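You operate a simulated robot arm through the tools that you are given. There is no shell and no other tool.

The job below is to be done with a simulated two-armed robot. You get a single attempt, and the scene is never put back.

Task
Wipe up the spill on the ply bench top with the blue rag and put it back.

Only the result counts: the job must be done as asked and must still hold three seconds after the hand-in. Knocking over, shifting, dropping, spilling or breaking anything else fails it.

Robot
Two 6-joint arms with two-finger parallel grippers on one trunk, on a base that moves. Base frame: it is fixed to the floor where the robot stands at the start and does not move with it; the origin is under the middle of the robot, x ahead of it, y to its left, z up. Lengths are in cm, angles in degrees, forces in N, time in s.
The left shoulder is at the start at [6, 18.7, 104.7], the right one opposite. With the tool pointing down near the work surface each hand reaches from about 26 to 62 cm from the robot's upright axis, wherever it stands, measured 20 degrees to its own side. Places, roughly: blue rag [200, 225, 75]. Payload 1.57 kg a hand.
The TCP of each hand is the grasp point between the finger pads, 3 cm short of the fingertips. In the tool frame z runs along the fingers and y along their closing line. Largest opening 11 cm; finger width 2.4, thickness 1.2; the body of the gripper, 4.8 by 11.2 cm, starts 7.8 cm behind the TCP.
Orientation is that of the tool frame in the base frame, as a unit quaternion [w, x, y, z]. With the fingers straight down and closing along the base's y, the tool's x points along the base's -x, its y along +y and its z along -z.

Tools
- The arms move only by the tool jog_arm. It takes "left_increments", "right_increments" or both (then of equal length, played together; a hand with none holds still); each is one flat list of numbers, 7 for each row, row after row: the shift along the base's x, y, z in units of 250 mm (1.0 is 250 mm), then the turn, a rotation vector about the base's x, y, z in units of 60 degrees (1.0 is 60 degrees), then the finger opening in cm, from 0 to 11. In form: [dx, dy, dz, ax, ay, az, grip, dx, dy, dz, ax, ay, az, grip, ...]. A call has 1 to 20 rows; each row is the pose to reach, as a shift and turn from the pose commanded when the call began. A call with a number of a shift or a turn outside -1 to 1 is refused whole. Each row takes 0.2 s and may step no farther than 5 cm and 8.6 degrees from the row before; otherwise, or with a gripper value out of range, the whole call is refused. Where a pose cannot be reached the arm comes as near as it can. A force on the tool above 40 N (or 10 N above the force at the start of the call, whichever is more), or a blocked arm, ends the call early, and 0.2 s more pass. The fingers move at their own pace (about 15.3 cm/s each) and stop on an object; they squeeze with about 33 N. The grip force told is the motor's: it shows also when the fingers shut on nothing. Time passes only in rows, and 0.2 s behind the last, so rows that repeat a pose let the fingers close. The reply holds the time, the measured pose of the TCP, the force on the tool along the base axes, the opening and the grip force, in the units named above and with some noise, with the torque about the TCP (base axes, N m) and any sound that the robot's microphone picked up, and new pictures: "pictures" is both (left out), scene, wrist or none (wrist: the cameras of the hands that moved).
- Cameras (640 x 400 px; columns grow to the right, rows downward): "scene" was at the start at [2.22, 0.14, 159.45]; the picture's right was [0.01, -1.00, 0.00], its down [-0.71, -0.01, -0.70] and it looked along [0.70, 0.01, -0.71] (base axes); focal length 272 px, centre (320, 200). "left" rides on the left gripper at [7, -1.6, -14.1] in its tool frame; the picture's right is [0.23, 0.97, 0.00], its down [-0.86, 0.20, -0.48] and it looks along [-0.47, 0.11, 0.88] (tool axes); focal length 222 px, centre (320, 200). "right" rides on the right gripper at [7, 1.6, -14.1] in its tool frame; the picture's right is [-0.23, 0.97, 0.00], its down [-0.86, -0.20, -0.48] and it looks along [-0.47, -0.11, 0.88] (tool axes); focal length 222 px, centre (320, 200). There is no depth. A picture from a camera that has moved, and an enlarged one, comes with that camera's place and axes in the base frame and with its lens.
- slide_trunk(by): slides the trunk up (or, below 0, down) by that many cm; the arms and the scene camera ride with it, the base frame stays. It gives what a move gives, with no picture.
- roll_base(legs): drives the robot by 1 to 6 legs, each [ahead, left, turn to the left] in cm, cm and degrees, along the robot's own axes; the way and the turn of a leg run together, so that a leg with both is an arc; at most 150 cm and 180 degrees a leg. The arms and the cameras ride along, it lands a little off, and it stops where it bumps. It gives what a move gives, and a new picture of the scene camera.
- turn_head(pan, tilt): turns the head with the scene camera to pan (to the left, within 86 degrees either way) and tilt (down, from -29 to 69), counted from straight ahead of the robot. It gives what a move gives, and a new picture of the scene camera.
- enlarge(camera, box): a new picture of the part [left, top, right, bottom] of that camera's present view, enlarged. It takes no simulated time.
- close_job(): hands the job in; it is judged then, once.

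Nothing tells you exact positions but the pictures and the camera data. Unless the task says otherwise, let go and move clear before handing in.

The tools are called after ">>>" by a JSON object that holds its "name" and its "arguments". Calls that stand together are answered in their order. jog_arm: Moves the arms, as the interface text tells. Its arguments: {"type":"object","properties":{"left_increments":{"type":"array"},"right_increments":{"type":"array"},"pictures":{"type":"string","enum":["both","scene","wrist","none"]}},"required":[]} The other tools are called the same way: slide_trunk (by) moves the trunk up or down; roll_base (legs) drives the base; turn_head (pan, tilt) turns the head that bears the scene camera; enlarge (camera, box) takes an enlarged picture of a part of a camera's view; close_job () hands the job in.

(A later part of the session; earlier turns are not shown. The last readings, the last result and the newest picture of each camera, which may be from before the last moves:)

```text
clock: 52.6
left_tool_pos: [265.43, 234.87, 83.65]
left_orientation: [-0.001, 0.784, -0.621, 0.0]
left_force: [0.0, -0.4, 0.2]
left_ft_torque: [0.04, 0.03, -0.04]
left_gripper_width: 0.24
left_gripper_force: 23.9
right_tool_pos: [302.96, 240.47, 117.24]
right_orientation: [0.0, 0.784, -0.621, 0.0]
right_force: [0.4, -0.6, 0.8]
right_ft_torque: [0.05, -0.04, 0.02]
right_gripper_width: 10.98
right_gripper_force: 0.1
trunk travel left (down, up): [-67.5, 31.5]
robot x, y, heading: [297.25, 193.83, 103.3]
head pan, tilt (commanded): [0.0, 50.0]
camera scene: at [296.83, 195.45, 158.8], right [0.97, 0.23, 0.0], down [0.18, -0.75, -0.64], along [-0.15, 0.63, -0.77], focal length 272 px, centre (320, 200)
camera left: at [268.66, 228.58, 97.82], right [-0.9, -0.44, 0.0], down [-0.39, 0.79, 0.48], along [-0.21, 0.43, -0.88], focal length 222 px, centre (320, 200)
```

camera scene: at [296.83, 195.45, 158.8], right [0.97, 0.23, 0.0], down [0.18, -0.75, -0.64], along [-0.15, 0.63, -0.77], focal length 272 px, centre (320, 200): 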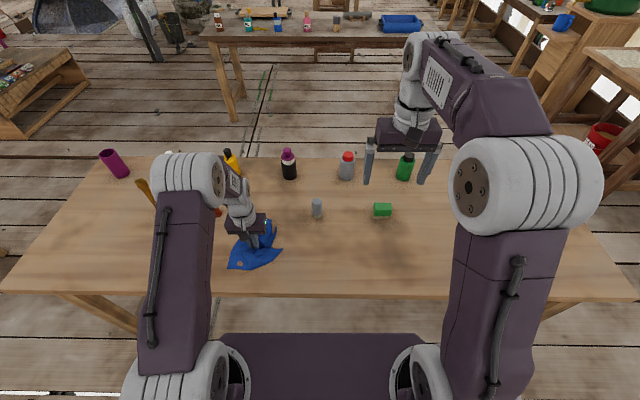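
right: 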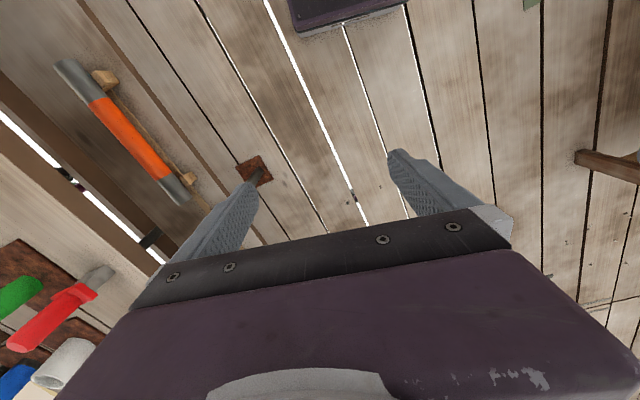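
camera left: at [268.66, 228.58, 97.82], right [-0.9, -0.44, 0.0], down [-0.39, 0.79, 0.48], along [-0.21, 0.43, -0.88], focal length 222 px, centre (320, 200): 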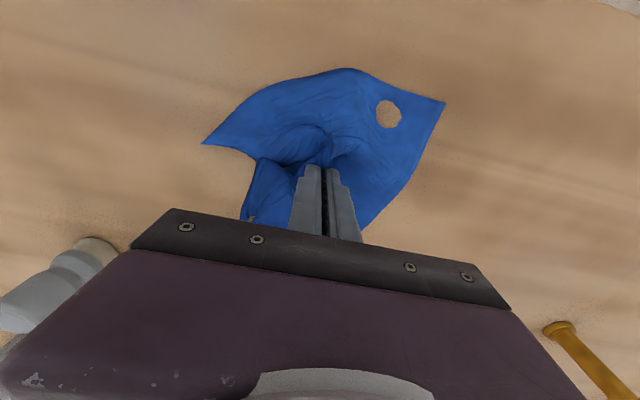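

The cloth is spread under the hand and moving well, though the pressure has eased. I'll press a few millimetres lower and wipe the right half.

>>> {"name": "jog_arm", "arguments": {"left_increments": [0.03, 0.006, -0.012, 0, 0, 0, 0, 0.078, 0.0182, -0.014, 0, 0, 0, 0, 0.0415, 0.1741, -0.014, 0, 0, 0, 0, 0.005, 0.3299, -0.014, 0, 0, 0, 0, 0.0829, 0.3481, -0.014, 0, 0, 0, 0, 0.1194, 0.1923, -0.014, 0, 0, 0, 0, 0.1559, 0.0365, -0.014, 0, 0, 0, 0, 0.2338, 0.0547, -0.014, 0, 0, 0, 0, 0.1973, 0.2105, -0.014, 0, 0, 0, 0, 0.1608, 0.3664, -0.014, 0, 0, 0, 0, 0.1057, 0.2507, -0.014, 0, 0, 0, 0, 0.0506, 0.1351, -0.014, 0, 0, 0, 0], "pictures": "both"}}

```text
clock: 55.2
left_tool_pos: [266.7, 238.82, 83.51]
left_orientation: [0.0, 0.784, -0.621, 0.0]
left_force: [0.1, -0.3, 0.3]
left_ft_torque: [0.02, 0.0, 0.0]
left_gripper_width: 0.27
left_gripper_force: 24.2
right_tool_pos: [302.89, 240.59, 117.13]
right_orientation: [0.0, 0.784, -0.621, 0.0]
right_force: [0.7, 0.5, 0.2]
right_ft_torque: [0.04, -0.01, -0.01]
right_gripper_width: 10.99
right_gripper_force: 0.2
trunk travel left (down, up): [-67.5, 31.5]
robot x, y, heading: [297.01, 194.21, 103.3]
head pan, tilt (commanded): [0.0, 50.0]
camera scene: at [296.74, 195.51, 158.79], right [0.97, 0.23, 0.0], down [0.18, -0.75, -0.64], along [-0.15, 0.63, -0.77], focal length 272 px, centre (320, 200)
camera left: at [269.87, 232.34, 97.65], right [-0.9, -0.44, 0.0], down [-0.39, 0.79, 0.48], along [-0.21, 0.43, -0.88], focal length 222 px, centre (320, 200)
```

scene: 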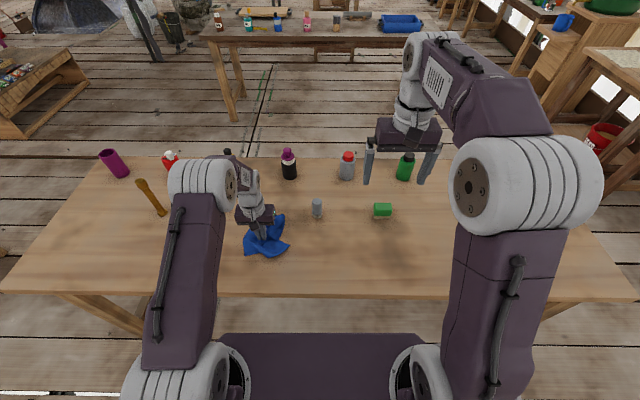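
left: 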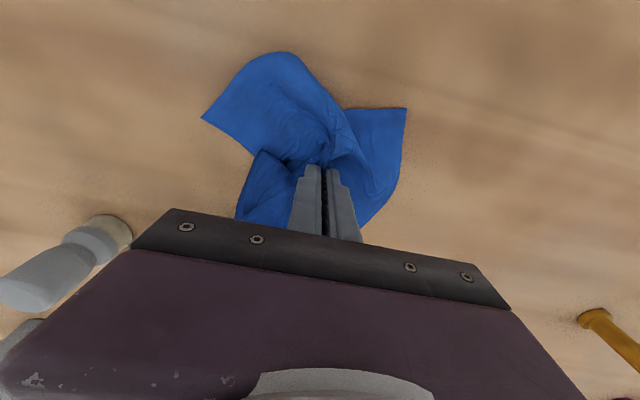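

The force is still near zero, so the tips are just brushing. I'll press a little lower before the next strokes.

>>> {"name": "jog_arm", "arguments": {"left_increments": [0, 0, -0.008, 0, 0, 0, 0, 0, 0, -0.012, 0, 0, 0, 0], "pictures": "none"}}

```text
clock: 55.8
left_tool_pos: [266.73, 238.73, 83.16]
left_orientation: [-0.002, 0.784, -0.621, -0.003]
left_force: [1.6, 0.1, 18.7]
left_ft_torque: [-0.03, -0.26, 0.01]
left_gripper_width: 0.24
left_gripper_force: 24.5
right_tool_pos: [303.09, 240.46, 117.2]
right_orientation: [0.0, 0.783, -0.622, -0.001]
right_force: [-0.5, 0.7, 0.4]
right_ft_torque: [0.03, -0.03, 0.0]
right_gripper_width: 10.98
right_gripper_force: 0.1
trunk travel left (down, up): [-67.5, 31.5]
robot x, y, heading: [297.08, 194.06, 103.4]
head pan, tilt (commanded): [0.0, 50.0]
```

Now about 19 N of pressure. I'll run the whole zigzag over the spill at this height.

>>> {"name": "jog_arm", "arguments": {"left_increments": [-0.0642, -0.0767, 0.001, 0, 0, 0, 0, -0.1285, -0.1534, 0.001, 0, 0, 0, 0, -0.165, 0.0025, 0.001, 0, 0, 0, 0, -0.2014, 0.1583, 0.001, 0, 0, 0, 0, -0.1235, 0.1766, 0.001, 0, 0, 0, 0, -0.087, 0.0207, 0.001, 0, 0, 0, 0, -0.0506, -0.1351, 0.001, 0, 0, 0, 0, 0.0274, -0.1169, 0.001, 0, 0, 0, 0, -0.0091, 0.039, 0.001, 0, 0, 0, 0, -0.0456, 0.1948, 0.001, 0, 0, 0, 0, 0.0323, 0.213, 0.001, 0, 0, 0, 0, 0.0688, 0.0572, 0.001, 0, 0, 0, 0, 0.1053, -0.0986, 0.001, 0, 0, 0, 0, 0.1832, -0.0804, 0.001, 0, 0, 0, 0, 0.1467, 0.0754, 0.001, 0, 0, 0, 0, 0.1102, 0.2313, 0.001, 0, 0, 0, 0, 0.0551, 0.1156, 0.001, 0, 0, 0, 0, 0, 0, 0.001, 0, 0, 0, 0], "pictures": "both"}}

```text
clock: 57.5
left_tool_pos: [266.15, 235.79, 83.4]
left_orientation: [-0.002, 0.784, -0.621, -0.004]
left_force: [-1.8, -5.8, 23.8]
left_ft_torque: [-0.26, -0.36, -0.09]
left_gripper_width: 0.24
left_gripper_force: 23.9
right_tool_pos: [303.08, 240.35, 117.38]
right_orientation: [-0.001, 0.783, -0.622, -0.001]
right_force: [-0.3, 0.2, -0.1]
right_ft_torque: [0.01, 0.03, -0.03]
right_gripper_width: 10.98
right_gripper_force: 0.1
trunk travel left (down, up): [-67.5, 31.5]
robot x, y, heading: [297.46, 193.61, 103.3]
head pan, tilt (commanded): [0.0, 50.0]
stopped in row 8 (left hand): the force on the tool passed its limit at 42 N (the readings are from after the stop); the commanded pose is now the measured one
camera scene: at [297.02, 195.25, 158.78], right [0.97, 0.23, 0.0], down [0.17, -0.74, -0.64], along [-0.15, 0.63, -0.76], focal length 272 px, centre (320, 200)
camera left: at [269.37, 229.27, 97.43], right [-0.9, -0.44, 0.0], down [-0.39, 0.78, 0.49], along [-0.22, 0.44, -0.87], focal length 222 px, centre (320, 200)
```

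scene: 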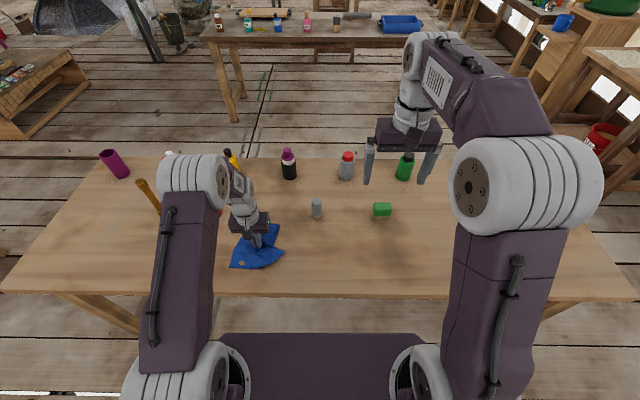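
left: 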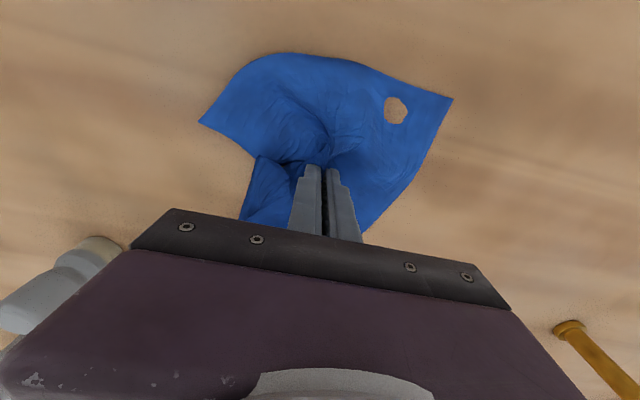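

The force limit tripped near the end of the left half. I'll ease up about 1 mm and finish the right-half strokes.

>>> {"name": "jog_arm", "arguments": {"left_increments": [0, 0, 0.005, 0, 0, 0, 0, 0.0506, 0.0007, 0.005, 0, 0, 0, 0, 0.0323, 0.0786, 0.005, 0, 0, 0, 0, 0.0141, 0.1566, 0.005, 0, 0, 0, 0, -0.004, 0.234, 0.005, 0, 0, 0, 0, -0.0224, 0.3124, 0.005, 0, 0, 0, 0, 0.0555, 0.3306, 0.005, 0, 0, 0, 0, 0.0738, 0.2527, 0.005, 0, 0, 0, 0, 0.092, 0.1748, 0.005, 0, 0, 0, 0, 0.11, 0.097, 0.005, 0, 0, 0, 0, 0.1285, 0.019, 0.005, 0, 0, 0, 0, 0.2064, 0.0372, 0.005, 0, 0, 0, 0, 0.188, 0.115, 0.005, 0, 0, 0, 0, 0.1699, 0.193, 0.005, 0, 0, 0, 0, 0.1515, 0.271, 0.005, 0, 0, 0, 0, 0.1334, 0.3489, 0.005, 0, 0, 0, 0, 0.0783, 0.2332, 0.005, 0, 0, 0, 0, 0.0232, 0.1176, 0.005, 0, 0, 0, 0], "pictures": "both"}}

```text
clock: 61.3
left_tool_pos: [266.74, 238.7, 83.27]
left_orientation: [-0.003, 0.784, -0.621, -0.004]
left_force: [2.8, 3.8, 18.6]
left_ft_torque: [0.07, -0.4, 0.07]
left_gripper_width: 0.25
left_gripper_force: 24.2
right_tool_pos: [302.97, 240.49, 117.22]
right_orientation: [0.0, 0.784, -0.621, -0.001]
right_force: [0.1, -0.1, -0.4]
right_ft_torque: [-0.01, 0.04, 0.01]
right_gripper_width: 11.02
right_gripper_force: 0.1
trunk travel left (down, up): [-67.5, 31.5]
robot x, y, heading: [296.92, 193.83, 103.3]
head pan, tilt (commanded): [0.0, 50.0]
camera scene: at [296.92, 195.35, 158.79], right [0.97, 0.23, 0.0], down [0.17, -0.74, -0.64], along [-0.15, 0.63, -0.76], focal length 272 px, centre (320, 200)
camera left: at [269.84, 232.21, 97.43], right [-0.9, -0.44, 0.0], down [-0.39, 0.78, 0.49], along [-0.22, 0.44, -0.87], focal length 222 px, centre (320, 200)
```

scene: 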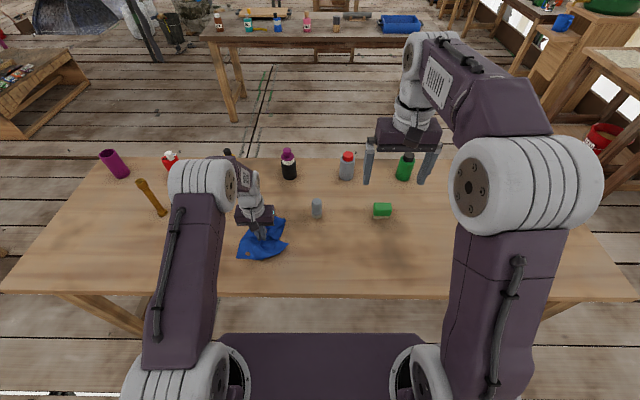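
left: 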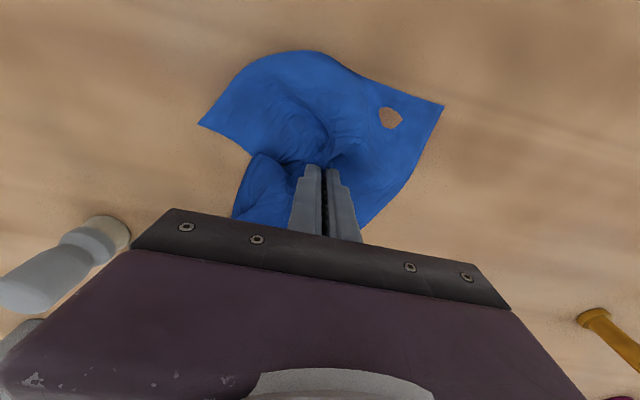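

All strokes are done at about 19 N. I'll lift the rag and check whether the spill is gone.

>>> {"name": "jog_arm", "arguments": {"left_increments": [0, 0, 0.1, 0, 0, 0, 0, 0, 0, 0.28, 0, 0, 0, 0, 0, 0, 0.46, 0, 0, 0, 0, 0, 0, 0.64, 0, 0, 0, 0, 0, 0, 0.82, 0, 0, 0, 0, 0, 0, 0.98, 0, 0, 0, 0], "pictures": "both"}}

>>> {"name": "enlarge", "arguments": {"camera": "scene", "box": [200, 190, 340, 278]}}

>>> {"name": "enlarge", "arguments": {"camera": "left", "box": [200, 0, 440, 170]}}

```text
clock: 62.7
left_tool_pos: [266.82, 238.86, 107.68]
left_orientation: [0.0, 0.784, -0.621, -0.003]
left_force: [-0.1, 0.4, 0.0]
left_ft_torque: [0.04, 0.02, 0.02]
left_gripper_width: 0.26
left_gripper_force: 24.1
right_tool_pos: [303.06, 240.61, 117.08]
right_orientation: [0.001, 0.784, -0.621, 0.0]
right_force: [-0.2, 0.1, -0.1]
right_ft_torque: [0.05, -0.02, 0.02]
right_gripper_width: 11.0
right_gripper_force: 0.0
trunk travel left (down, up): [-67.5, 31.5]
robot x, y, heading: [296.92, 194.03, 103.0]
head pan, tilt (commanded): [0.0, 50.0]
camera scene: at [296.83, 195.57, 158.79], right [0.97, 0.23, 0.0], down [0.18, -0.75, -0.64], along [-0.15, 0.63, -0.77], focal length 272 px, centre (320, 200)
camera left: at [270.02, 232.46, 121.79], right [-0.9, -0.44, 0.0], down [-0.39, 0.78, 0.48], along [-0.21, 0.43, -0.88], focal length 222 px, centre (320, 200)
```

scene: 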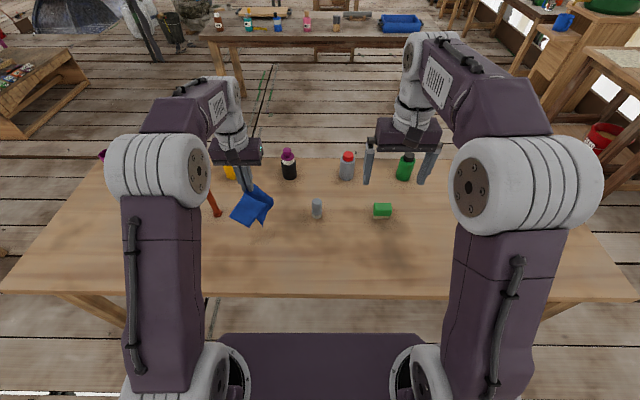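
left: 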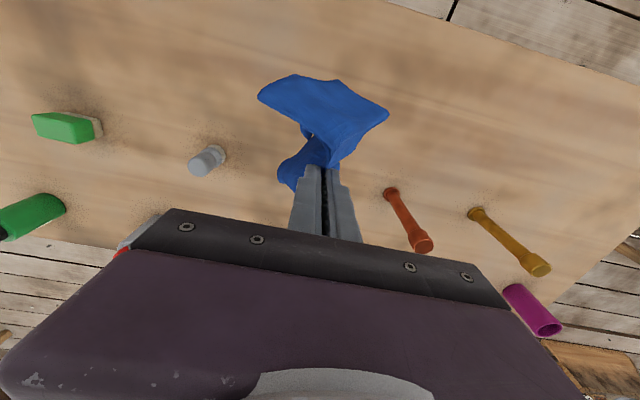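

```text
4.55 times, centred on (270, 234) of scene
camera zoom: at [296.83, 195.57, 158.79], right [0.97, 0.23, 0.0], down [0.18, -0.75, -0.64], along [-0.15, 0.63, -0.77], focal length 1235 px, centre (547, 46)
```

zoom: 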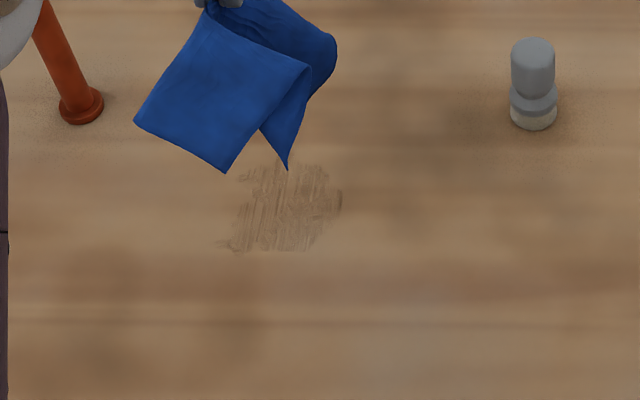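

```text
2.35 times, centred on (320, 85) of left
camera zoom: at [270.02, 232.46, 121.79], right [-0.9, -0.44, 0.0], down [-0.39, 0.78, 0.48], along [-0.21, 0.43, -0.88], focal length 523 px, centre (320, 471)
```

zoom: 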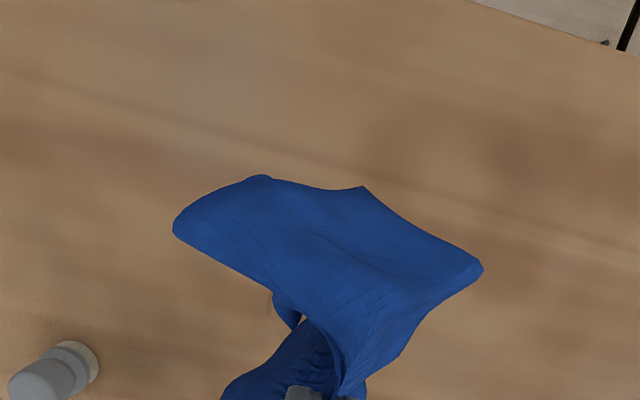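

The spill is partly wiped – streaks remain, roughly 9 × 8 cm around the same spot. I'll lower again and do another set of strokes, this time crosswise.

>>> {"name": "jog_arm", "arguments": {"left_increments": [0, 0, -0.18, 0, 0, 0, 0, 0, 0, -0.36, 0, 0, 0, 0, 0, 0, -0.54, 0, 0, 0, 0, 0, 0, -0.72, 0, 0, 0, 0, 0, 0, -0.85, 0, 0, 0, 0, 0, 0, -0.93, 0, 0, 0, 0, 0, 0, -0.97, 0, 0, 0, 0], "pictures": "both"}}

```text
clock: 64.3
left_tool_pos: [266.6, 238.99, 83.67]
left_orientation: [-0.002, 0.783, -0.622, -0.005]
left_force: [-2.1, 2.2, 11.8]
left_ft_torque: [0.04, -0.03, 0.02]
left_gripper_width: 0.25
left_gripper_force: 24.1
right_tool_pos: [303.02, 240.57, 117.17]
right_orientation: [0.0, 0.784, -0.621, 0.0]
right_force: [-0.1, -0.6, -0.4]
right_ft_torque: [-0.01, 0.0, -0.04]
right_gripper_width: 10.99
right_gripper_force: 0.1
trunk travel left (down, up): [-67.5, 31.5]
robot x, y, heading: [297.16, 194.0, 103.4]
head pan, tilt (commanded): [0.0, 50.0]
camera scene: at [296.95, 195.45, 158.83], right [0.97, 0.23, 0.0], down [0.17, -0.75, -0.64], along [-0.15, 0.63, -0.77], focal length 272 px, centre (320, 200)
camera left: at [269.89, 232.52, 97.78], right [-0.9, -0.44, 0.0], down [-0.39, 0.78, 0.49], along [-0.22, 0.44, -0.87], focal length 222 px, centre (320, 200)
```

scene: 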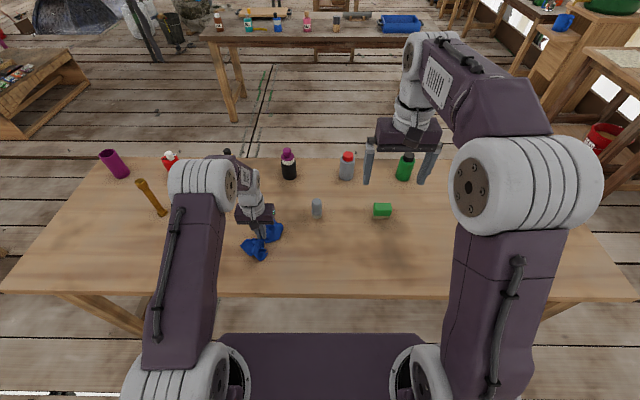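
left: 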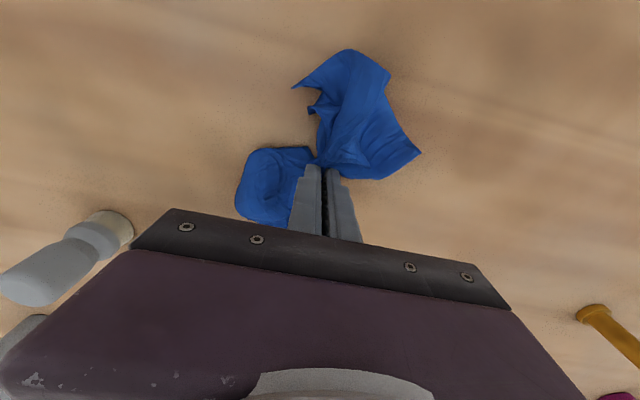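

About 12 N of contact. I'll do crosswise strokes over the near half of the patch.

>>> {"name": "jog_arm", "arguments": {"left_increments": [-0.0986, -0.1053, -0.003, 0, 0, 0, 0, -0.1973, -0.2106, -0.004, 0, 0, 0, 0, -0.0414, -0.1741, -0.004, 0, 0, 0, 0, 0.1144, -0.1376, -0.004, 0, 0, 0, 0, 0.2702, -0.1011, -0.004, 0, 0, 0, 0, 0.252, -0.0232, -0.004, 0, 0, 0, 0, 0.0962, -0.0597, -0.004, 0, 0, 0, 0, -0.0597, -0.0962, -0.004, 0, 0, 0, 0, -0.2155, -0.1326, -0.004, 0, 0, 0, 0, -0.2338, -0.0547, -0.004, 0, 0, 0, 0, -0.0779, -0.0182, -0.004, 0, 0, 0, 0, 0.0779, 0.0182, -0.004, 0, 0, 0, 0, 0.2338, 0.0547, -0.004, 0, 0, 0, 0, 0.2155, 0.1326, -0.004, 0, 0, 0, 0, 0.0597, 0.0962, -0.004, 0, 0, 0, 0, -0.0962, 0.0597, -0.004, 0, 0, 0, 0, -0.252, 0.0232, -0.004, 0, 0, 0, 0, -0.1442, 0.0895, -0.004, 0, 0, 0, 0, -0.0182, 0.0779, -0.004, 0, 0, 0, 0], "pictures": "both"}}

```text
clock: 68.3
left_tool_pos: [266.22, 240.7, 83.52]
left_orientation: [-0.001, 0.784, -0.621, -0.004]
left_force: [-5.7, 1.0, 15.5]
left_ft_torque: [0.01, 0.11, 0.04]
left_gripper_width: 0.26
left_gripper_force: 23.9
right_tool_pos: [302.98, 240.53, 117.22]
right_orientation: [-0.001, 0.784, -0.621, -0.001]
right_force: [0.0, -0.1, -0.1]
right_ft_torque: [0.0, 0.05, -0.01]
right_gripper_width: 11.0
right_gripper_force: 0.0
trunk travel left (down, up): [-67.5, 31.5]
robot x, y, heading: [297.23, 193.72, 103.2]
head pan, tilt (commanded): [0.0, 50.0]
camera scene: at [297.0, 195.39, 158.8], right [0.97, 0.23, 0.0], down [0.17, -0.74, -0.64], along [-0.15, 0.63, -0.77], focal length 272 px, centre (320, 200)
camera left: at [269.46, 234.37, 97.69], right [-0.9, -0.44, 0.0], down [-0.39, 0.78, 0.49], along [-0.22, 0.44, -0.87], focal length 222 px, centre (320, 200)
```

scene: 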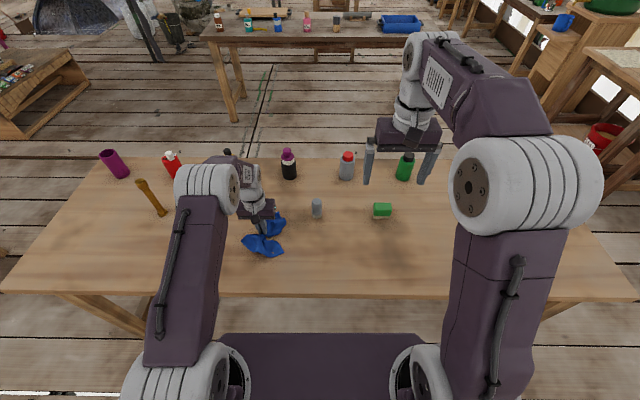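
left: 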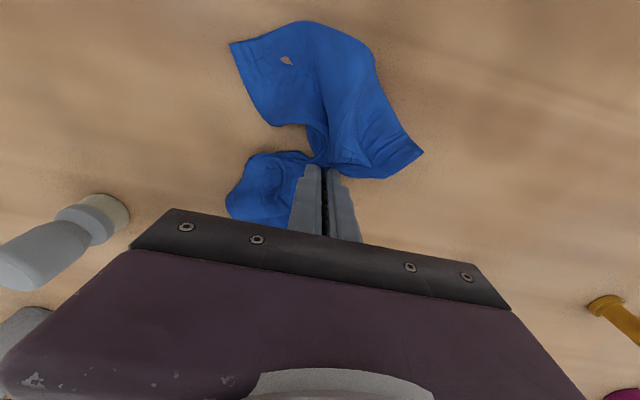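

Good contact throughout. Next I'll cover the far half of the patch crosswise, then run some strokes back through the middle.

>>> {"name": "jog_arm", "arguments": {"left_increments": [-0.126, 0.0116, 0, 0, 0, 0, 0, -0.2474, 0.0037, 0, 0, 0, 0, 0, -0.0916, 0.0402, 0, 0, 0, 0, 0, 0.0642, 0.0767, 0, 0, 0, 0, 0, 0.2201, 0.1132, 0, 0, 0, 0, 0, 0.1629, 0.182, 0, 0, 0, 0, 0, 0.0265, 0.15, 0, 0, 0, 0, 0, -0.1098, 0.1181, 0, 0, 0, 0, 0, -0.2462, 0.0862, 0, 0, 0, 0, 0, -0.245, 0.1687, 0, 0, 0, 0, 0, -0.0891, 0.2052, 0, 0, 0, 0, 0, 0.0472, 0.2371, 0, 0, 0, 0, 0, 0.1492, 0.2404, 0, 0, 0, 0, 0, 0.1811, 0.104, 0, 0, 0, 0, 0, 0.1936, -0.0369, 0, 0, 0, 0, 0, 0.1865, -0.1824, 0, 0, 0, 0, 0, 0.1156, -0.0551, 0, 0, 0, 0, 0, 0.0448, 0.0721, 0, 0, 0, 0, 0, -0.0261, 0.1994, 0, 0, 0, 0, 0, -0.0332, 0.0539, 0, 0, 0, 0, 0], "pictures": "both"}}

```text
clock: 72.5
left_tool_pos: [265.39, 242.09, 83.51]
left_orientation: [-0.002, 0.783, -0.622, -0.003]
left_force: [0.7, 0.9, 4.5]
left_ft_torque: [0.08, -0.02, 0.0]
left_gripper_width: 0.24
left_gripper_force: 23.8
right_tool_pos: [303.02, 240.47, 117.29]
right_orientation: [0.0, 0.783, -0.622, 0.0]
right_force: [0.1, 0.0, -0.2]
right_ft_torque: [0.03, -0.01, -0.02]
right_gripper_width: 11.0
right_gripper_force: 0.1
trunk travel left (down, up): [-67.5, 31.5]
robot x, y, heading: [297.3, 193.79, 103.3]
head pan, tilt (commanded): [0.0, 50.0]
camera scene: at [296.86, 195.43, 158.79], right [0.97, 0.23, 0.0], down [0.17, -0.75, -0.64], along [-0.15, 0.63, -0.77], focal length 272 px, centre (320, 200)
camera left: at [268.58, 235.72, 97.72], right [-0.9, -0.44, 0.0], down [-0.39, 0.78, 0.48], along [-0.21, 0.43, -0.88], focal length 222 px, centre (320, 200)
```

scene: 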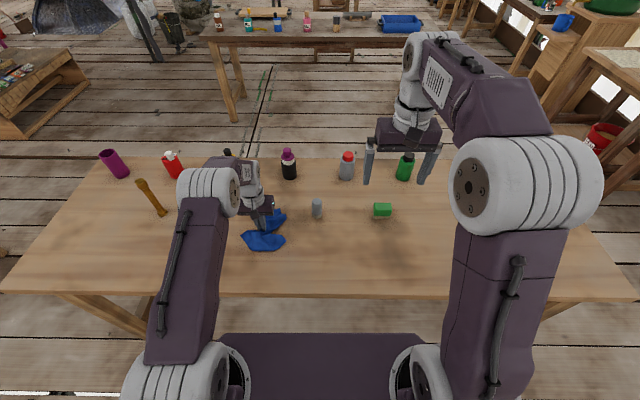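
left: 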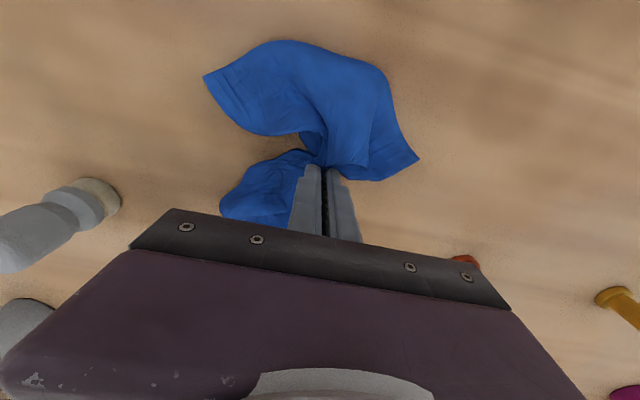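

The whole set finished without trouble. I'll lift and inspect the spot again.

>>> {"name": "jog_arm", "arguments": {"left_increments": [0, 0, 0.1, 0, 0, 0, 0, 0, 0, 0.28, 0, 0, 0, 0, 0, 0, 0.46, 0, 0, 0, 0, 0, 0, 0.64, 0, 0, 0, 0, 0, 0, 0.82, 0, 0, 0, 0, 0, 0, 0.98, 0, 0, 0, 0], "pictures": "both"}}

>>> {"name": "enlarge", "arguments": {"camera": "scene", "box": [200, 190, 340, 278]}}

```text
clock: 73.9
left_tool_pos: [265.35, 241.88, 107.99]
left_orientation: [0.0, 0.783, -0.622, -0.003]
left_force: [0.1, -0.5, 0.1]
left_ft_torque: [-0.01, -0.01, 0.0]
left_gripper_width: 0.25
left_gripper_force: 23.6
right_tool_pos: [302.87, 240.64, 117.08]
right_orientation: [0.001, 0.784, -0.621, 0.0]
right_force: [-0.5, 0.4, -0.1]
right_ft_torque: [-0.02, 0.0, 0.0]
right_gripper_width: 11.0
right_gripper_force: 0.0
trunk travel left (down, up): [-67.5, 31.5]
robot x, y, heading: [297.07, 193.82, 103.3]
head pan, tilt (commanded): [0.0, 50.0]
camera scene: at [296.85, 195.56, 158.79], right [0.97, 0.23, 0.0], down [0.18, -0.75, -0.64], along [-0.15, 0.63, -0.77], focal length 272 px, centre (320, 200)
camera left: at [268.53, 235.61, 122.16], right [-0.9, -0.44, 0.0], down [-0.39, 0.78, 0.48], along [-0.21, 0.43, -0.88], focal length 222 px, centre (320, 200)
```

scene: 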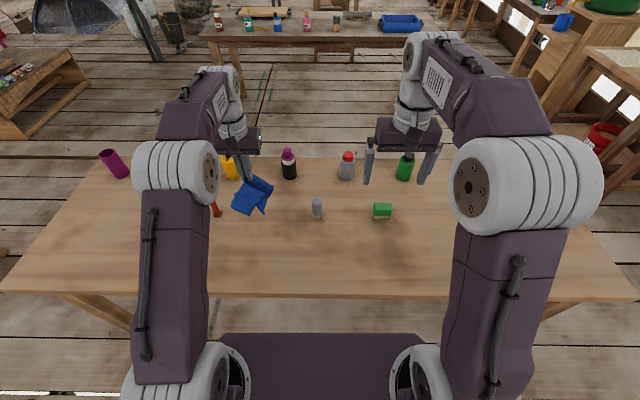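
left: 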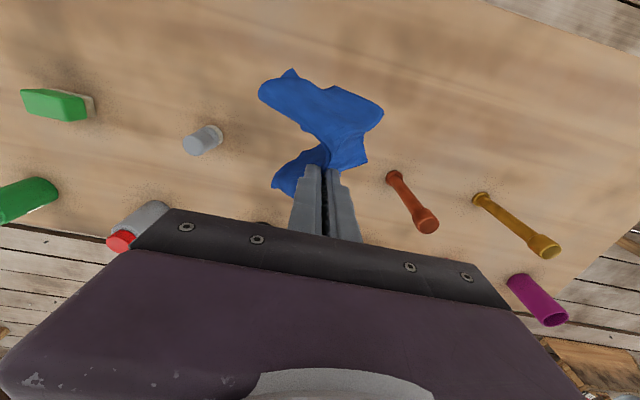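

```text
4.55 times, centred on (270, 234) of scene
camera zoom: at [296.85, 195.56, 158.79], right [0.97, 0.23, 0.0], down [0.18, -0.75, -0.64], along [-0.15, 0.63, -0.77], focal length 1235 px, centre (547, 46)
```

zoom: 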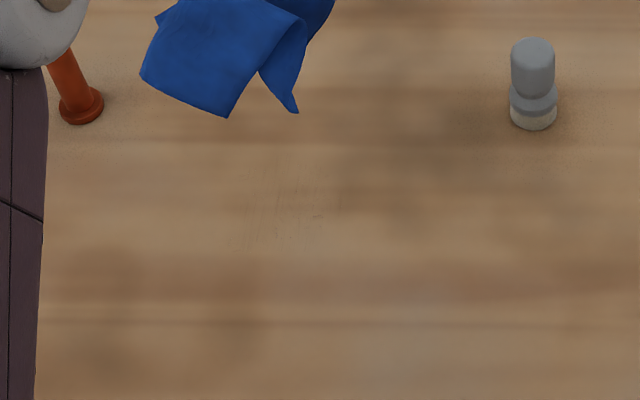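

Nearly gone; only faint streaks are left. I'll zoom in to see exactly what remains.

>>> {"name": "enlarge", "arguments": {"camera": "scene", "box": [240, 215, 290, 250]}}

```text
11.43 times, centred on (265, 232) of scene
camera zoom: at [296.85, 195.56, 158.79], right [0.97, 0.23, 0.0], down [0.18, -0.75, -0.64], along [-0.15, 0.63, -0.77], focal length 3105 px, centre (949, -171)
```

zoom: 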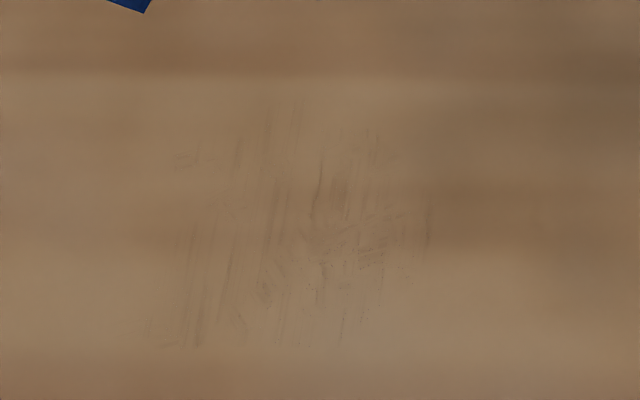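

Only light smears are left across the same patch. I'll lower the rag once more over the centre and repeat the wiping.

>>> {"name": "jog_arm", "arguments": {"left_increments": [0.02, -0.044, -0.16, 0, 0, 0, 0, 0.0453, -0.088, -0.32, 0, 0, 0, 0, 0.0453, -0.088, -0.5, 0, 0, 0, 0, 0.0453, -0.088, -0.68, 0, 0, 0, 0, 0.0453, -0.088, -0.84, 0, 0, 0, 0, 0.0453, -0.088, -0.93, 0, 0, 0, 0, 0.0453, -0.088, -0.975, 0, 0, 0, 0], "pictures": "wrist"}}

```text
clock: 75.5
left_tool_pos: [266.45, 239.97, 83.52]
left_orientation: [-0.003, 0.784, -0.621, -0.003]
left_force: [-0.5, -1.0, 3.4]
left_ft_torque: [-0.05, -0.02, -0.02]
left_gripper_width: 0.25
left_gripper_force: 24.6
right_tool_pos: [302.95, 240.65, 117.15]
right_orientation: [0.0, 0.784, -0.621, 0.001]
right_force: [0.0, -0.4, 0.1]
right_ft_torque: [0.02, -0.01, 0.01]
right_gripper_width: 11.01
right_gripper_force: 0.1
trunk travel left (down, up): [-67.5, 31.5]
robot x, y, heading: [296.97, 193.94, 102.9]
head pan, tilt (commanded): [0.0, 50.0]
camera left: at [269.71, 233.58, 97.62], right [-0.9, -0.44, 0.0], down [-0.39, 0.78, 0.48], along [-0.21, 0.43, -0.88], focal length 222 px, centre (320, 200)
```

left: 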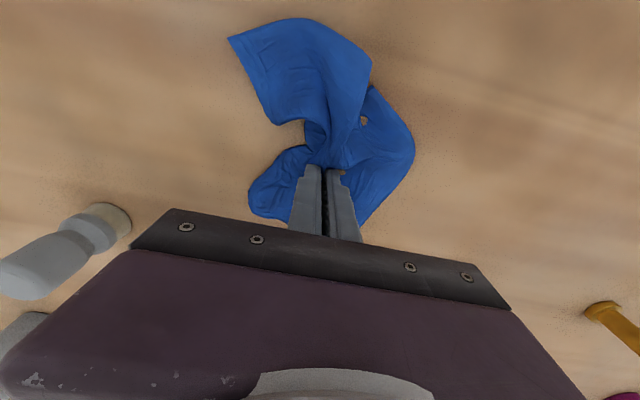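

The rag is centred on the patch. I'll press slightly harder and run a dense fore-and-aft pass.

>>> {"name": "jog_arm", "arguments": {"left_increments": [-0.0773, -0.1085, -0.006, 0, 0, 0, 0, -0.1538, -0.2209, -0.006, 0, 0, 0, 0, -0.1948, -0.0456, -0.006, 0, 0, 0, 0, -0.2358, 0.1297, -0.006, 0, 0, 0, 0, -0.1774, 0.1434, -0.006, 0, 0, 0, 0, -0.1364, -0.0319, -0.006, 0, 0, 0, 0, -0.0954, -0.2072, -0.006, 0, 0, 0, 0, -0.0369, -0.1935, -0.006, 0, 0, 0, 0, -0.0779, -0.0182, -0.006, 0, 0, 0, 0, -0.1189, 0.1571, -0.006, 0, 0, 0, 0, -0.0605, 0.1707, -0.006, 0, 0, 0, 0, -0.0195, -0.0046, -0.006, 0, 0, 0, 0, 0.0215, -0.1799, -0.006, 0, 0, 0, 0, 0.08, -0.1662, -0.006, 0, 0, 0, 0, 0.039, 0.0091, -0.006, 0, 0, 0, 0, -0.002, 0.1844, -0.006, 0, 0, 0, 0, 0.0564, 0.1981, -0.006, 0, 0, 0, 0, 0.0974, 0.0228, -0.006, 0, 0, 0, 0, 0.1384, -0.1525, -0.006, 0, 0, 0, 0, 0.1968, -0.1388, -0.006, 0, 0, 0, 0], "pictures": "wrist"}}

```text
clock: 78.6
left_tool_pos: [268.26, 236.01, 83.25]
left_orientation: [0.002, 0.784, -0.621, 0.001]
left_force: [-3.8, -8.2, 26.0]
left_ft_torque: [-0.5, -0.11, -0.11]
left_gripper_width: 0.26
left_gripper_force: 23.8
right_tool_pos: [302.99, 240.37, 117.15]
right_orientation: [0.0, 0.784, -0.62, -0.001]
right_force: [-0.3, 0.5, -0.5]
right_ft_torque: [0.01, -0.04, -0.01]
right_gripper_width: 11.01
right_gripper_force: 0.0
trunk travel left (down, up): [-67.5, 31.5]
robot x, y, heading: [296.77, 193.88, 103.4]
head pan, tilt (commanded): [0.0, 50.0]
stopped in row 15 (left hand): the force on the tool passed its limit at 51 N (the readings are from after the stop); the commanded pose is now the measured one
camera left: at [271.48, 229.82, 97.59], right [-0.9, -0.44, 0.0], down [-0.39, 0.79, 0.48], along [-0.21, 0.42, -0.88], focal length 222 px, centre (320, 200)
```

left: 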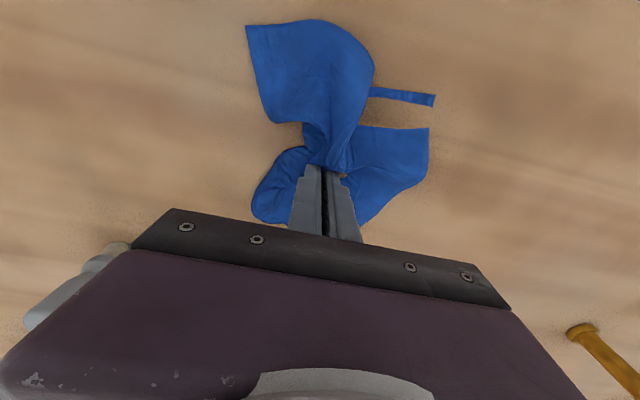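

The limit tripped again after most of the pass. I'll ease up slightly and finish the right side, followed by crosswise strokes.

>>> {"name": "jog_arm", "arguments": {"left_increments": [0, 0, 0.005, 0, 0, 0, 0, -0.0334, 0.1675, 0.005, 0, 0, 0, 0, -0.0744, 0.3428, 0.005, 0, 0, 0, 0, -0.016, 0.3565, 0.005, 0, 0, 0, 0, 0.025, 0.1812, 0.005, 0, 0, 0, 0, 0.066, 0.0059, 0.005, 0, 0, 0, 0, 0.1244, 0.0196, 0.005, 0, 0, 0, 0, 0.0834, 0.1949, 0.005, 0, 0, 0, 0, 0.0424, 0.3702, 0.005, 0, 0, 0, 0, 0.0755, 0.3163, 0.005, 0, 0, 0, 0, -0.0998, 0.2753, 0.005, 0, 0, 0, 0, -0.2751, 0.2343, 0.005, 0, 0, 0, 0, -0.2568, 0.1564, 0.005, 0, 0, 0, 0, -0.0815, 0.1974, 0.005, 0, 0, 0, 0, 0.0938, 0.2384, 0.005, 0, 0, 0, 0, 0.112, 0.1604, 0.005, 0, 0, 0, 0, -0.0633, 0.1194, 0.005, 0, 0, 0, 0, -0.2386, 0.0784, 0.005, 0, 0, 0, 0, -0.2203, 0.0005, 0.005, 0, 0, 0, 0, -0.045, 0.0415, 0.005, 0, 0, 0, 0], "pictures": "wrist"}}

```text
clock: 82.8
left_tool_pos: [267.39, 237.12, 83.49]
left_orientation: [0.004, 0.783, -0.622, 0.004]
left_force: [-2.8, -2.9, 12.3]
left_ft_torque: [-0.23, 0.02, -0.04]
left_gripper_width: 0.26
left_gripper_force: 23.8
right_tool_pos: [302.94, 240.48, 117.12]
right_orientation: [0.001, 0.784, -0.621, 0.0]
right_force: [-1.1, -0.1, 0.3]
right_ft_torque: [0.0, 0.02, -0.03]
right_gripper_width: 10.98
right_gripper_force: 0.1
trunk travel left (down, up): [-67.5, 31.5]
robot x, y, heading: [296.84, 193.71, 103.1]
head pan, tilt (commanded): [0.0, 50.0]
camera left: at [270.53, 230.95, 97.65], right [-0.9, -0.44, 0.01], down [-0.39, 0.79, 0.47], along [-0.21, 0.42, -0.88], focal length 222 px, centre (320, 200)
```

left: 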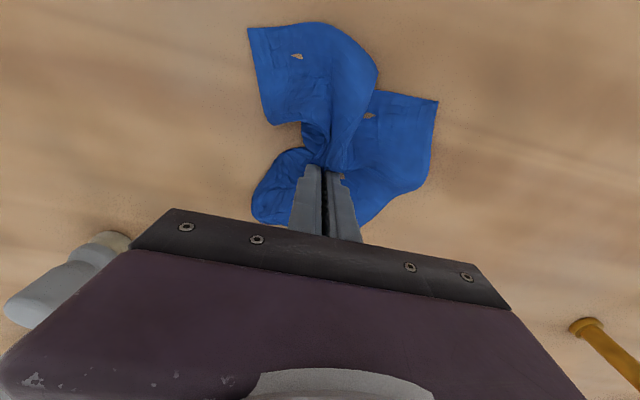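

All strokes completed at about 12 N. I'll lift and inspect.

>>> {"name": "jog_arm", "arguments": {"left_increments": [0, 0.02, 0.1, 0, 0, 0, 0, 0, 0.06, 0.26, 0, 0, 0, 0, 0, 0.1, 0.42, 0, 0, 0, 0, 0, 0.14, 0.58, 0, 0, 0, 0, 0, 0.18, 0.74, 0, 0, 0, 0, 0, 0.2, 0.9, 0, 0, 0, 0, 0, 0.2, 1.0, 0, 0, 0, 0], "pictures": "scene"}}

>>> {"name": "enlarge", "arguments": {"camera": "scene", "box": [240, 210, 290, 250]}}

>>> {"name": "enlarge", "arguments": {"camera": "scene", "box": [200, 190, 340, 278]}}

```text
clock: 84.4
left_tool_pos: [267.16, 242.35, 108.37]
left_orientation: [0.003, 0.784, -0.621, 0.002]
left_force: [-0.4, -0.6, -1.4]
left_ft_torque: [0.0, 0.02, 0.0]
left_gripper_width: 0.24
left_gripper_force: 24.4
right_tool_pos: [302.87, 240.51, 117.1]
right_orientation: [-0.001, 0.784, -0.62, 0.0]
right_force: [-0.6, 0.2, 0.0]
right_ft_torque: [0.0, 0.0, -0.01]
right_gripper_width: 10.99
right_gripper_force: 0.2
trunk travel left (down, up): [-67.5, 31.5]
robot x, y, heading: [297.22, 193.67, 103.1]
head pan, tilt (commanded): [0.0, 50.0]
camera scene: at [296.82, 195.57, 158.8], right [0.97, 0.23, 0.0], down [0.18, -0.75, -0.64], along [-0.15, 0.63, -0.77], focal length 272 px, centre (320, 200)
```

scene: 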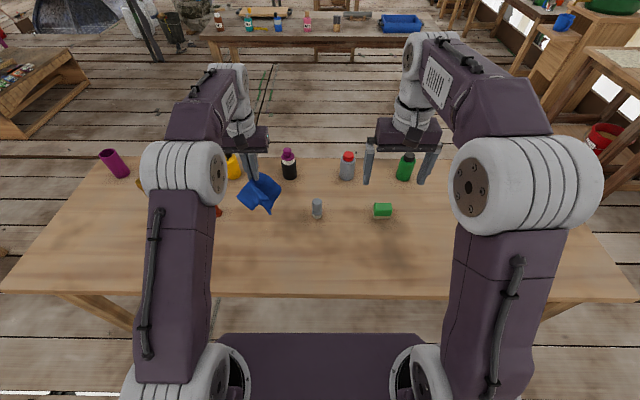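

```text
10.00 times, centred on (265, 230) of scene
camera zoom: at [296.82, 195.57, 158.8], right [0.97, 0.23, 0.0], down [0.18, -0.75, -0.64], along [-0.15, 0.63, -0.77], focal length 2717 px, centre (870, -100)
```

zoom: 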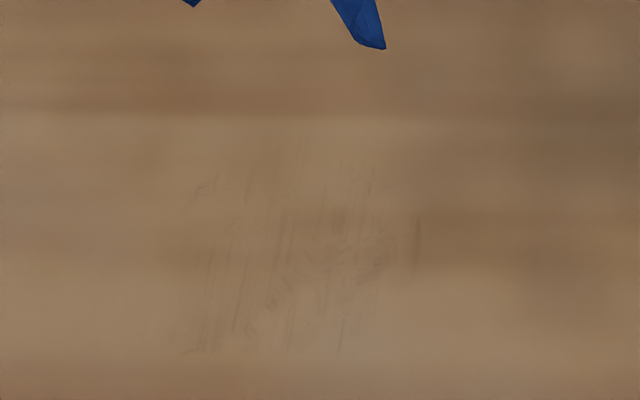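

```text
4.55 times, centred on (270, 234) of scene
camera zoom: at [296.82, 195.57, 158.8], right [0.97, 0.23, 0.0], down [0.18, -0.75, -0.64], along [-0.15, 0.63, -0.77], focal length 1235 px, centre (547, 46)
```

zoom: 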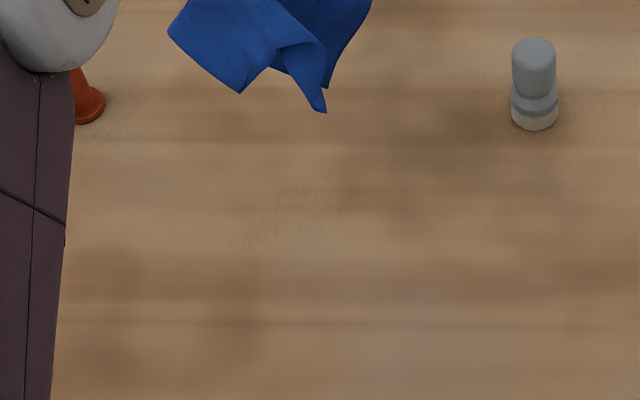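

Fainter still, but light smears remain. I'll go down again for another dense, slower pass.

>>> {"name": "jog_arm", "arguments": {"left_increments": [-0.016, -0.05, -0.16, 0, 0, 0, 0, -0.032, -0.1, -0.32, 0, 0, 0, 0, -0.032, -0.1, -0.5, 0, 0, 0, 0, -0.032, -0.1, -0.68, 0, 0, 0, 0, -0.032, -0.1, -0.86, 0, 0, 0, 0, -0.032, -0.1, -0.95, 0, 0, 0, 0, -0.032, -0.1, -0.99, 0, 0, 0, 0], "pictures": "wrist"}}

```text
clock: 86.0
left_tool_pos: [266.36, 239.83, 83.61]
left_orientation: [0.002, 0.784, -0.621, 0.0]
left_force: [-0.2, -1.0, 11.2]
left_ft_torque: [0.13, -0.03, -0.04]
left_gripper_width: 0.25
left_gripper_force: 24.1
right_tool_pos: [302.91, 240.55, 117.27]
right_orientation: [0.0, 0.784, -0.621, -0.001]
right_force: [0.0, 0.7, 0.3]
right_ft_torque: [0.02, 0.01, 0.0]
right_gripper_width: 11.01
right_gripper_force: 0.1
trunk travel left (down, up): [-67.5, 31.5]
robot x, y, heading: [297.24, 193.8, 103.2]
head pan, tilt (commanded): [0.0, 50.0]
camera left: at [269.55, 233.46, 97.94], right [-0.9, -0.44, 0.0], down [-0.39, 0.79, 0.48], along [-0.21, 0.43, -0.88], focal length 222 px, centre (320, 200)
```

left: 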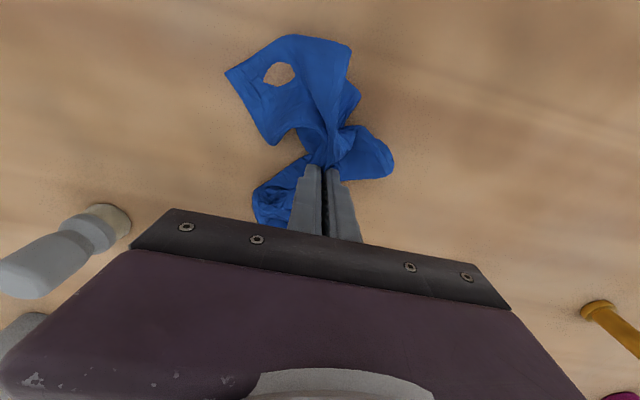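

About 11 N, centred on the patch. Crosswise pass first.

>>> {"name": "jog_arm", "arguments": {"left_increments": [-0.0656, -0.1058, -0.003, 0, 0, 0, 0, -0.1343, -0.2163, -0.003, 0, 0, 0, 0, 0.041, -0.1753, -0.003, 0, 0, 0, 0, 0.2163, -0.1343, -0.003, 0, 0, 0, 0, 0.1999, -0.0642, -0.003, 0, 0, 0, 0, 0.0246, -0.1052, -0.003, 0, 0, 0, 0, -0.1507, -0.1462, -0.003, 0, 0, 0, 0, -0.1671, -0.0761, -0.003, 0, 0, 0, 0, 0.0082, -0.0351, -0.003, 0, 0, 0, 0, 0.1835, 0.0059, -0.003, 0, 0, 0, 0, 0.1671, 0.0761, -0.003, 0, 0, 0, 0, -0.0082, 0.0351, -0.003, 0, 0, 0, 0, -0.1835, -0.0059, -0.003, 0, 0, 0, 0, -0.1999, 0.0642, -0.003, 0, 0, 0, 0, -0.0246, 0.1052, -0.003, 0, 0, 0, 0, 0.1507, 0.1462, -0.003, 0, 0, 0, 0, 0.1343, 0.2163, -0.003, 0, 0, 0, 0, -0.041, 0.1753, -0.003, 0, 0, 0, 0, -0.2163, 0.1343, -0.003, 0, 0, 0, 0, -0.1058, 0.0656, -0.003, 0, 0, 0, 0], "pictures": "none"}}

```text
clock: 87.1
left_tool_pos: [271.68, 236.44, 83.57]
left_orientation: [0.004, 0.784, -0.621, 0.003]
left_force: [4.0, -8.7, 27.4]
left_ft_torque: [0.04, -0.19, -0.09]
left_gripper_width: 0.24
left_gripper_force: 24.2
right_tool_pos: [303.05, 240.39, 117.21]
right_orientation: [-0.001, 0.784, -0.62, 0.0]
right_force: [-0.3, -0.7, 0.4]
right_ft_torque: [-0.04, -0.02, -0.03]
right_gripper_width: 11.01
right_gripper_force: 0.2
trunk travel left (down, up): [-67.5, 31.5]
robot x, y, heading: [296.85, 193.68, 103.4]
head pan, tilt (commanded): [0.0, 50.0]
stopped in row 5 (left hand): the force on the tool passed its limit at 43 N (the readings are from after the stop); the commanded pose is now the measured one
```

It tripped at the first corner. I'll ease up a couple of millimetres and continue the crosswise pass.

>>> {"name": "jog_arm", "arguments": {"left_increments": [0, 0, 0.008, 0, 0, 0, 0, -0.0129, 0.0714, 0.008, 0, 0, 0, 0, -0.1882, 0.0304, 0.008, 0, 0, 0, 0, -0.3635, -0.0106, 0.008, 0, 0, 0, 0, -0.3799, 0.0595, 0.008, 0, 0, 0, 0, -0.2046, 0.1005, 0.008, 0, 0, 0, 0, -0.0293, 0.1415, 0.008, 0, 0, 0, 0, -0.0457, 0.2117, 0.007, 0, 0, 0, 0, -0.221, 0.1707, 0.006, 0, 0, 0, 0, -0.3963, 0.1297, 0.006, 0, 0, 0, 0, -0.4127, 0.1998, 0.006, 0, 0, 0, 0, -0.2374, 0.2408, 0.006, 0, 0, 0, 0, -0.0621, 0.2818, 0.006, 0, 0, 0, 0, -0.0785, 0.3519, 0.006, 0, 0, 0, 0, -0.2538, 0.3109, 0.006, 0, 0, 0, 0, -0.4291, 0.2699, 0.006, 0, 0, 0, 0, -0.3186, 0.2012, 0.006, 0, 0, 0, 0], "pictures": "wrist"}}

```text
clock: 90.7
left_tool_pos: [263.38, 241.58, 83.61]
left_orientation: [0.004, 0.784, -0.621, 0.0]
left_force: [-6.4, 3.9, 20.1]
left_ft_torque: [0.32, 0.23, 0.08]
left_gripper_width: 0.23
left_gripper_force: 24.2
right_tool_pos: [302.97, 240.47, 117.14]
right_orientation: [0.0, 0.785, -0.62, 0.0]
right_force: [0.6, 0.0, 0.1]
right_ft_torque: [0.01, 0.0, 0.02]
right_gripper_width: 11.0
right_gripper_force: 0.0
trunk travel left (down, up): [-67.5, 31.5]
robot x, y, heading: [296.53, 193.93, 103.2]
head pan, tilt (commanded): [0.0, 50.0]
camera left: at [266.6, 235.42, 97.84], right [-0.9, -0.45, 0.01], down [-0.39, 0.79, 0.47], along [-0.22, 0.42, -0.88], focal length 222 px, centre (320, 200)
```

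left: 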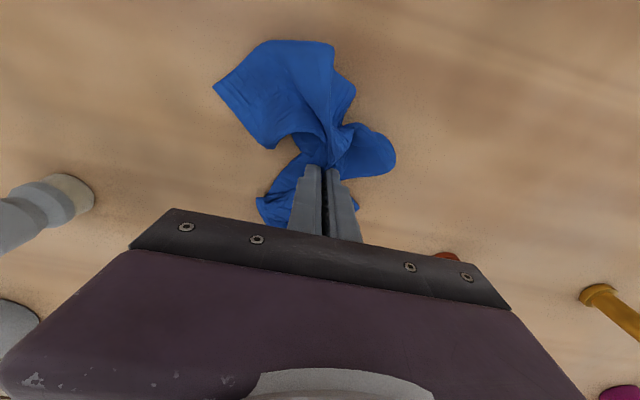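

Good steady contact. Now the fore-and-aft pass over the same patch.

>>> {"name": "jog_arm", "arguments": {"left_increments": [-0.1105, 0.0687, 0.003, 0, 0, 0, 0, -0.0695, -0.1066, 0.003, 0, 0, 0, 0, -0.0285, -0.2819, 0.003, 0, 0, 0, 0, 0.0416, -0.2655, 0.003, 0, 0, 0, 0, 0.0006, -0.0902, 0.003, 0, 0, 0, 0, -0.0404, 0.0851, 0.003, 0, 0, 0, 0, 0.0297, 0.1015, 0.003, 0, 0, 0, 0, 0.0707, -0.0738, 0.003, 0, 0, 0, 0, 0.1117, -0.2491, 0.003, 0, 0, 0, 0, 0.1819, -0.2327, 0.003, 0, 0, 0, 0, 0.1409, -0.0574, 0.003, 0, 0, 0, 0, 0.0999, 0.1179, 0.003, 0, 0, 0, 0, 0.17, 0.1343, 0.003, 0, 0, 0, 0, 0.211, -0.041, 0.003, 0, 0, 0, 0, 0.252, -0.2163, 0.003, 0, 0, 0, 0, 0.3221, -0.1999, 0.003, 0, 0, 0, 0, 0.2811, -0.0246, 0.003, 0, 0, 0, 0, 0.2401, 0.1507, 0.003, 0, 0, 0, 0, 0.1655, 0.0305, 0.003, 0, 0, 0, 0, 0.1058, -0.0656, 0.003, 0, 0, 0, 0], "pictures": "wrist"}}

```text
clock: 94.9
left_tool_pos: [266.13, 239.94, 83.52]
left_orientation: [0.005, 0.784, -0.621, 0.004]
left_force: [2.4, 2.4, 6.8]
left_ft_torque: [0.19, -0.11, -0.01]
left_gripper_width: 0.26
left_gripper_force: 24.0
right_tool_pos: [302.89, 240.5, 117.18]
right_orientation: [0.0, 0.784, -0.62, 0.0]
right_force: [-0.1, 0.2, 0.1]
right_ft_torque: [-0.01, -0.05, 0.0]
right_gripper_width: 11.03
right_gripper_force: 0.0
trunk travel left (down, up): [-67.5, 31.5]
robot x, y, heading: [297.14, 193.94, 103.4]
head pan, tilt (commanded): [0.0, 50.0]
camera left: at [269.3, 233.76, 97.94], right [-0.9, -0.44, 0.01], down [-0.39, 0.79, 0.47], along [-0.21, 0.42, -0.88], focal length 222 px, centre (320, 200)
```

left: 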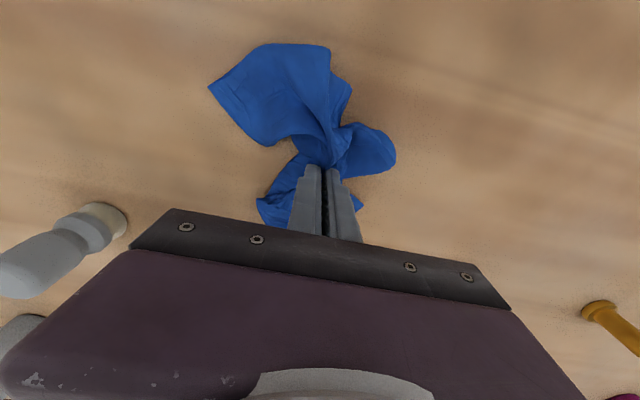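

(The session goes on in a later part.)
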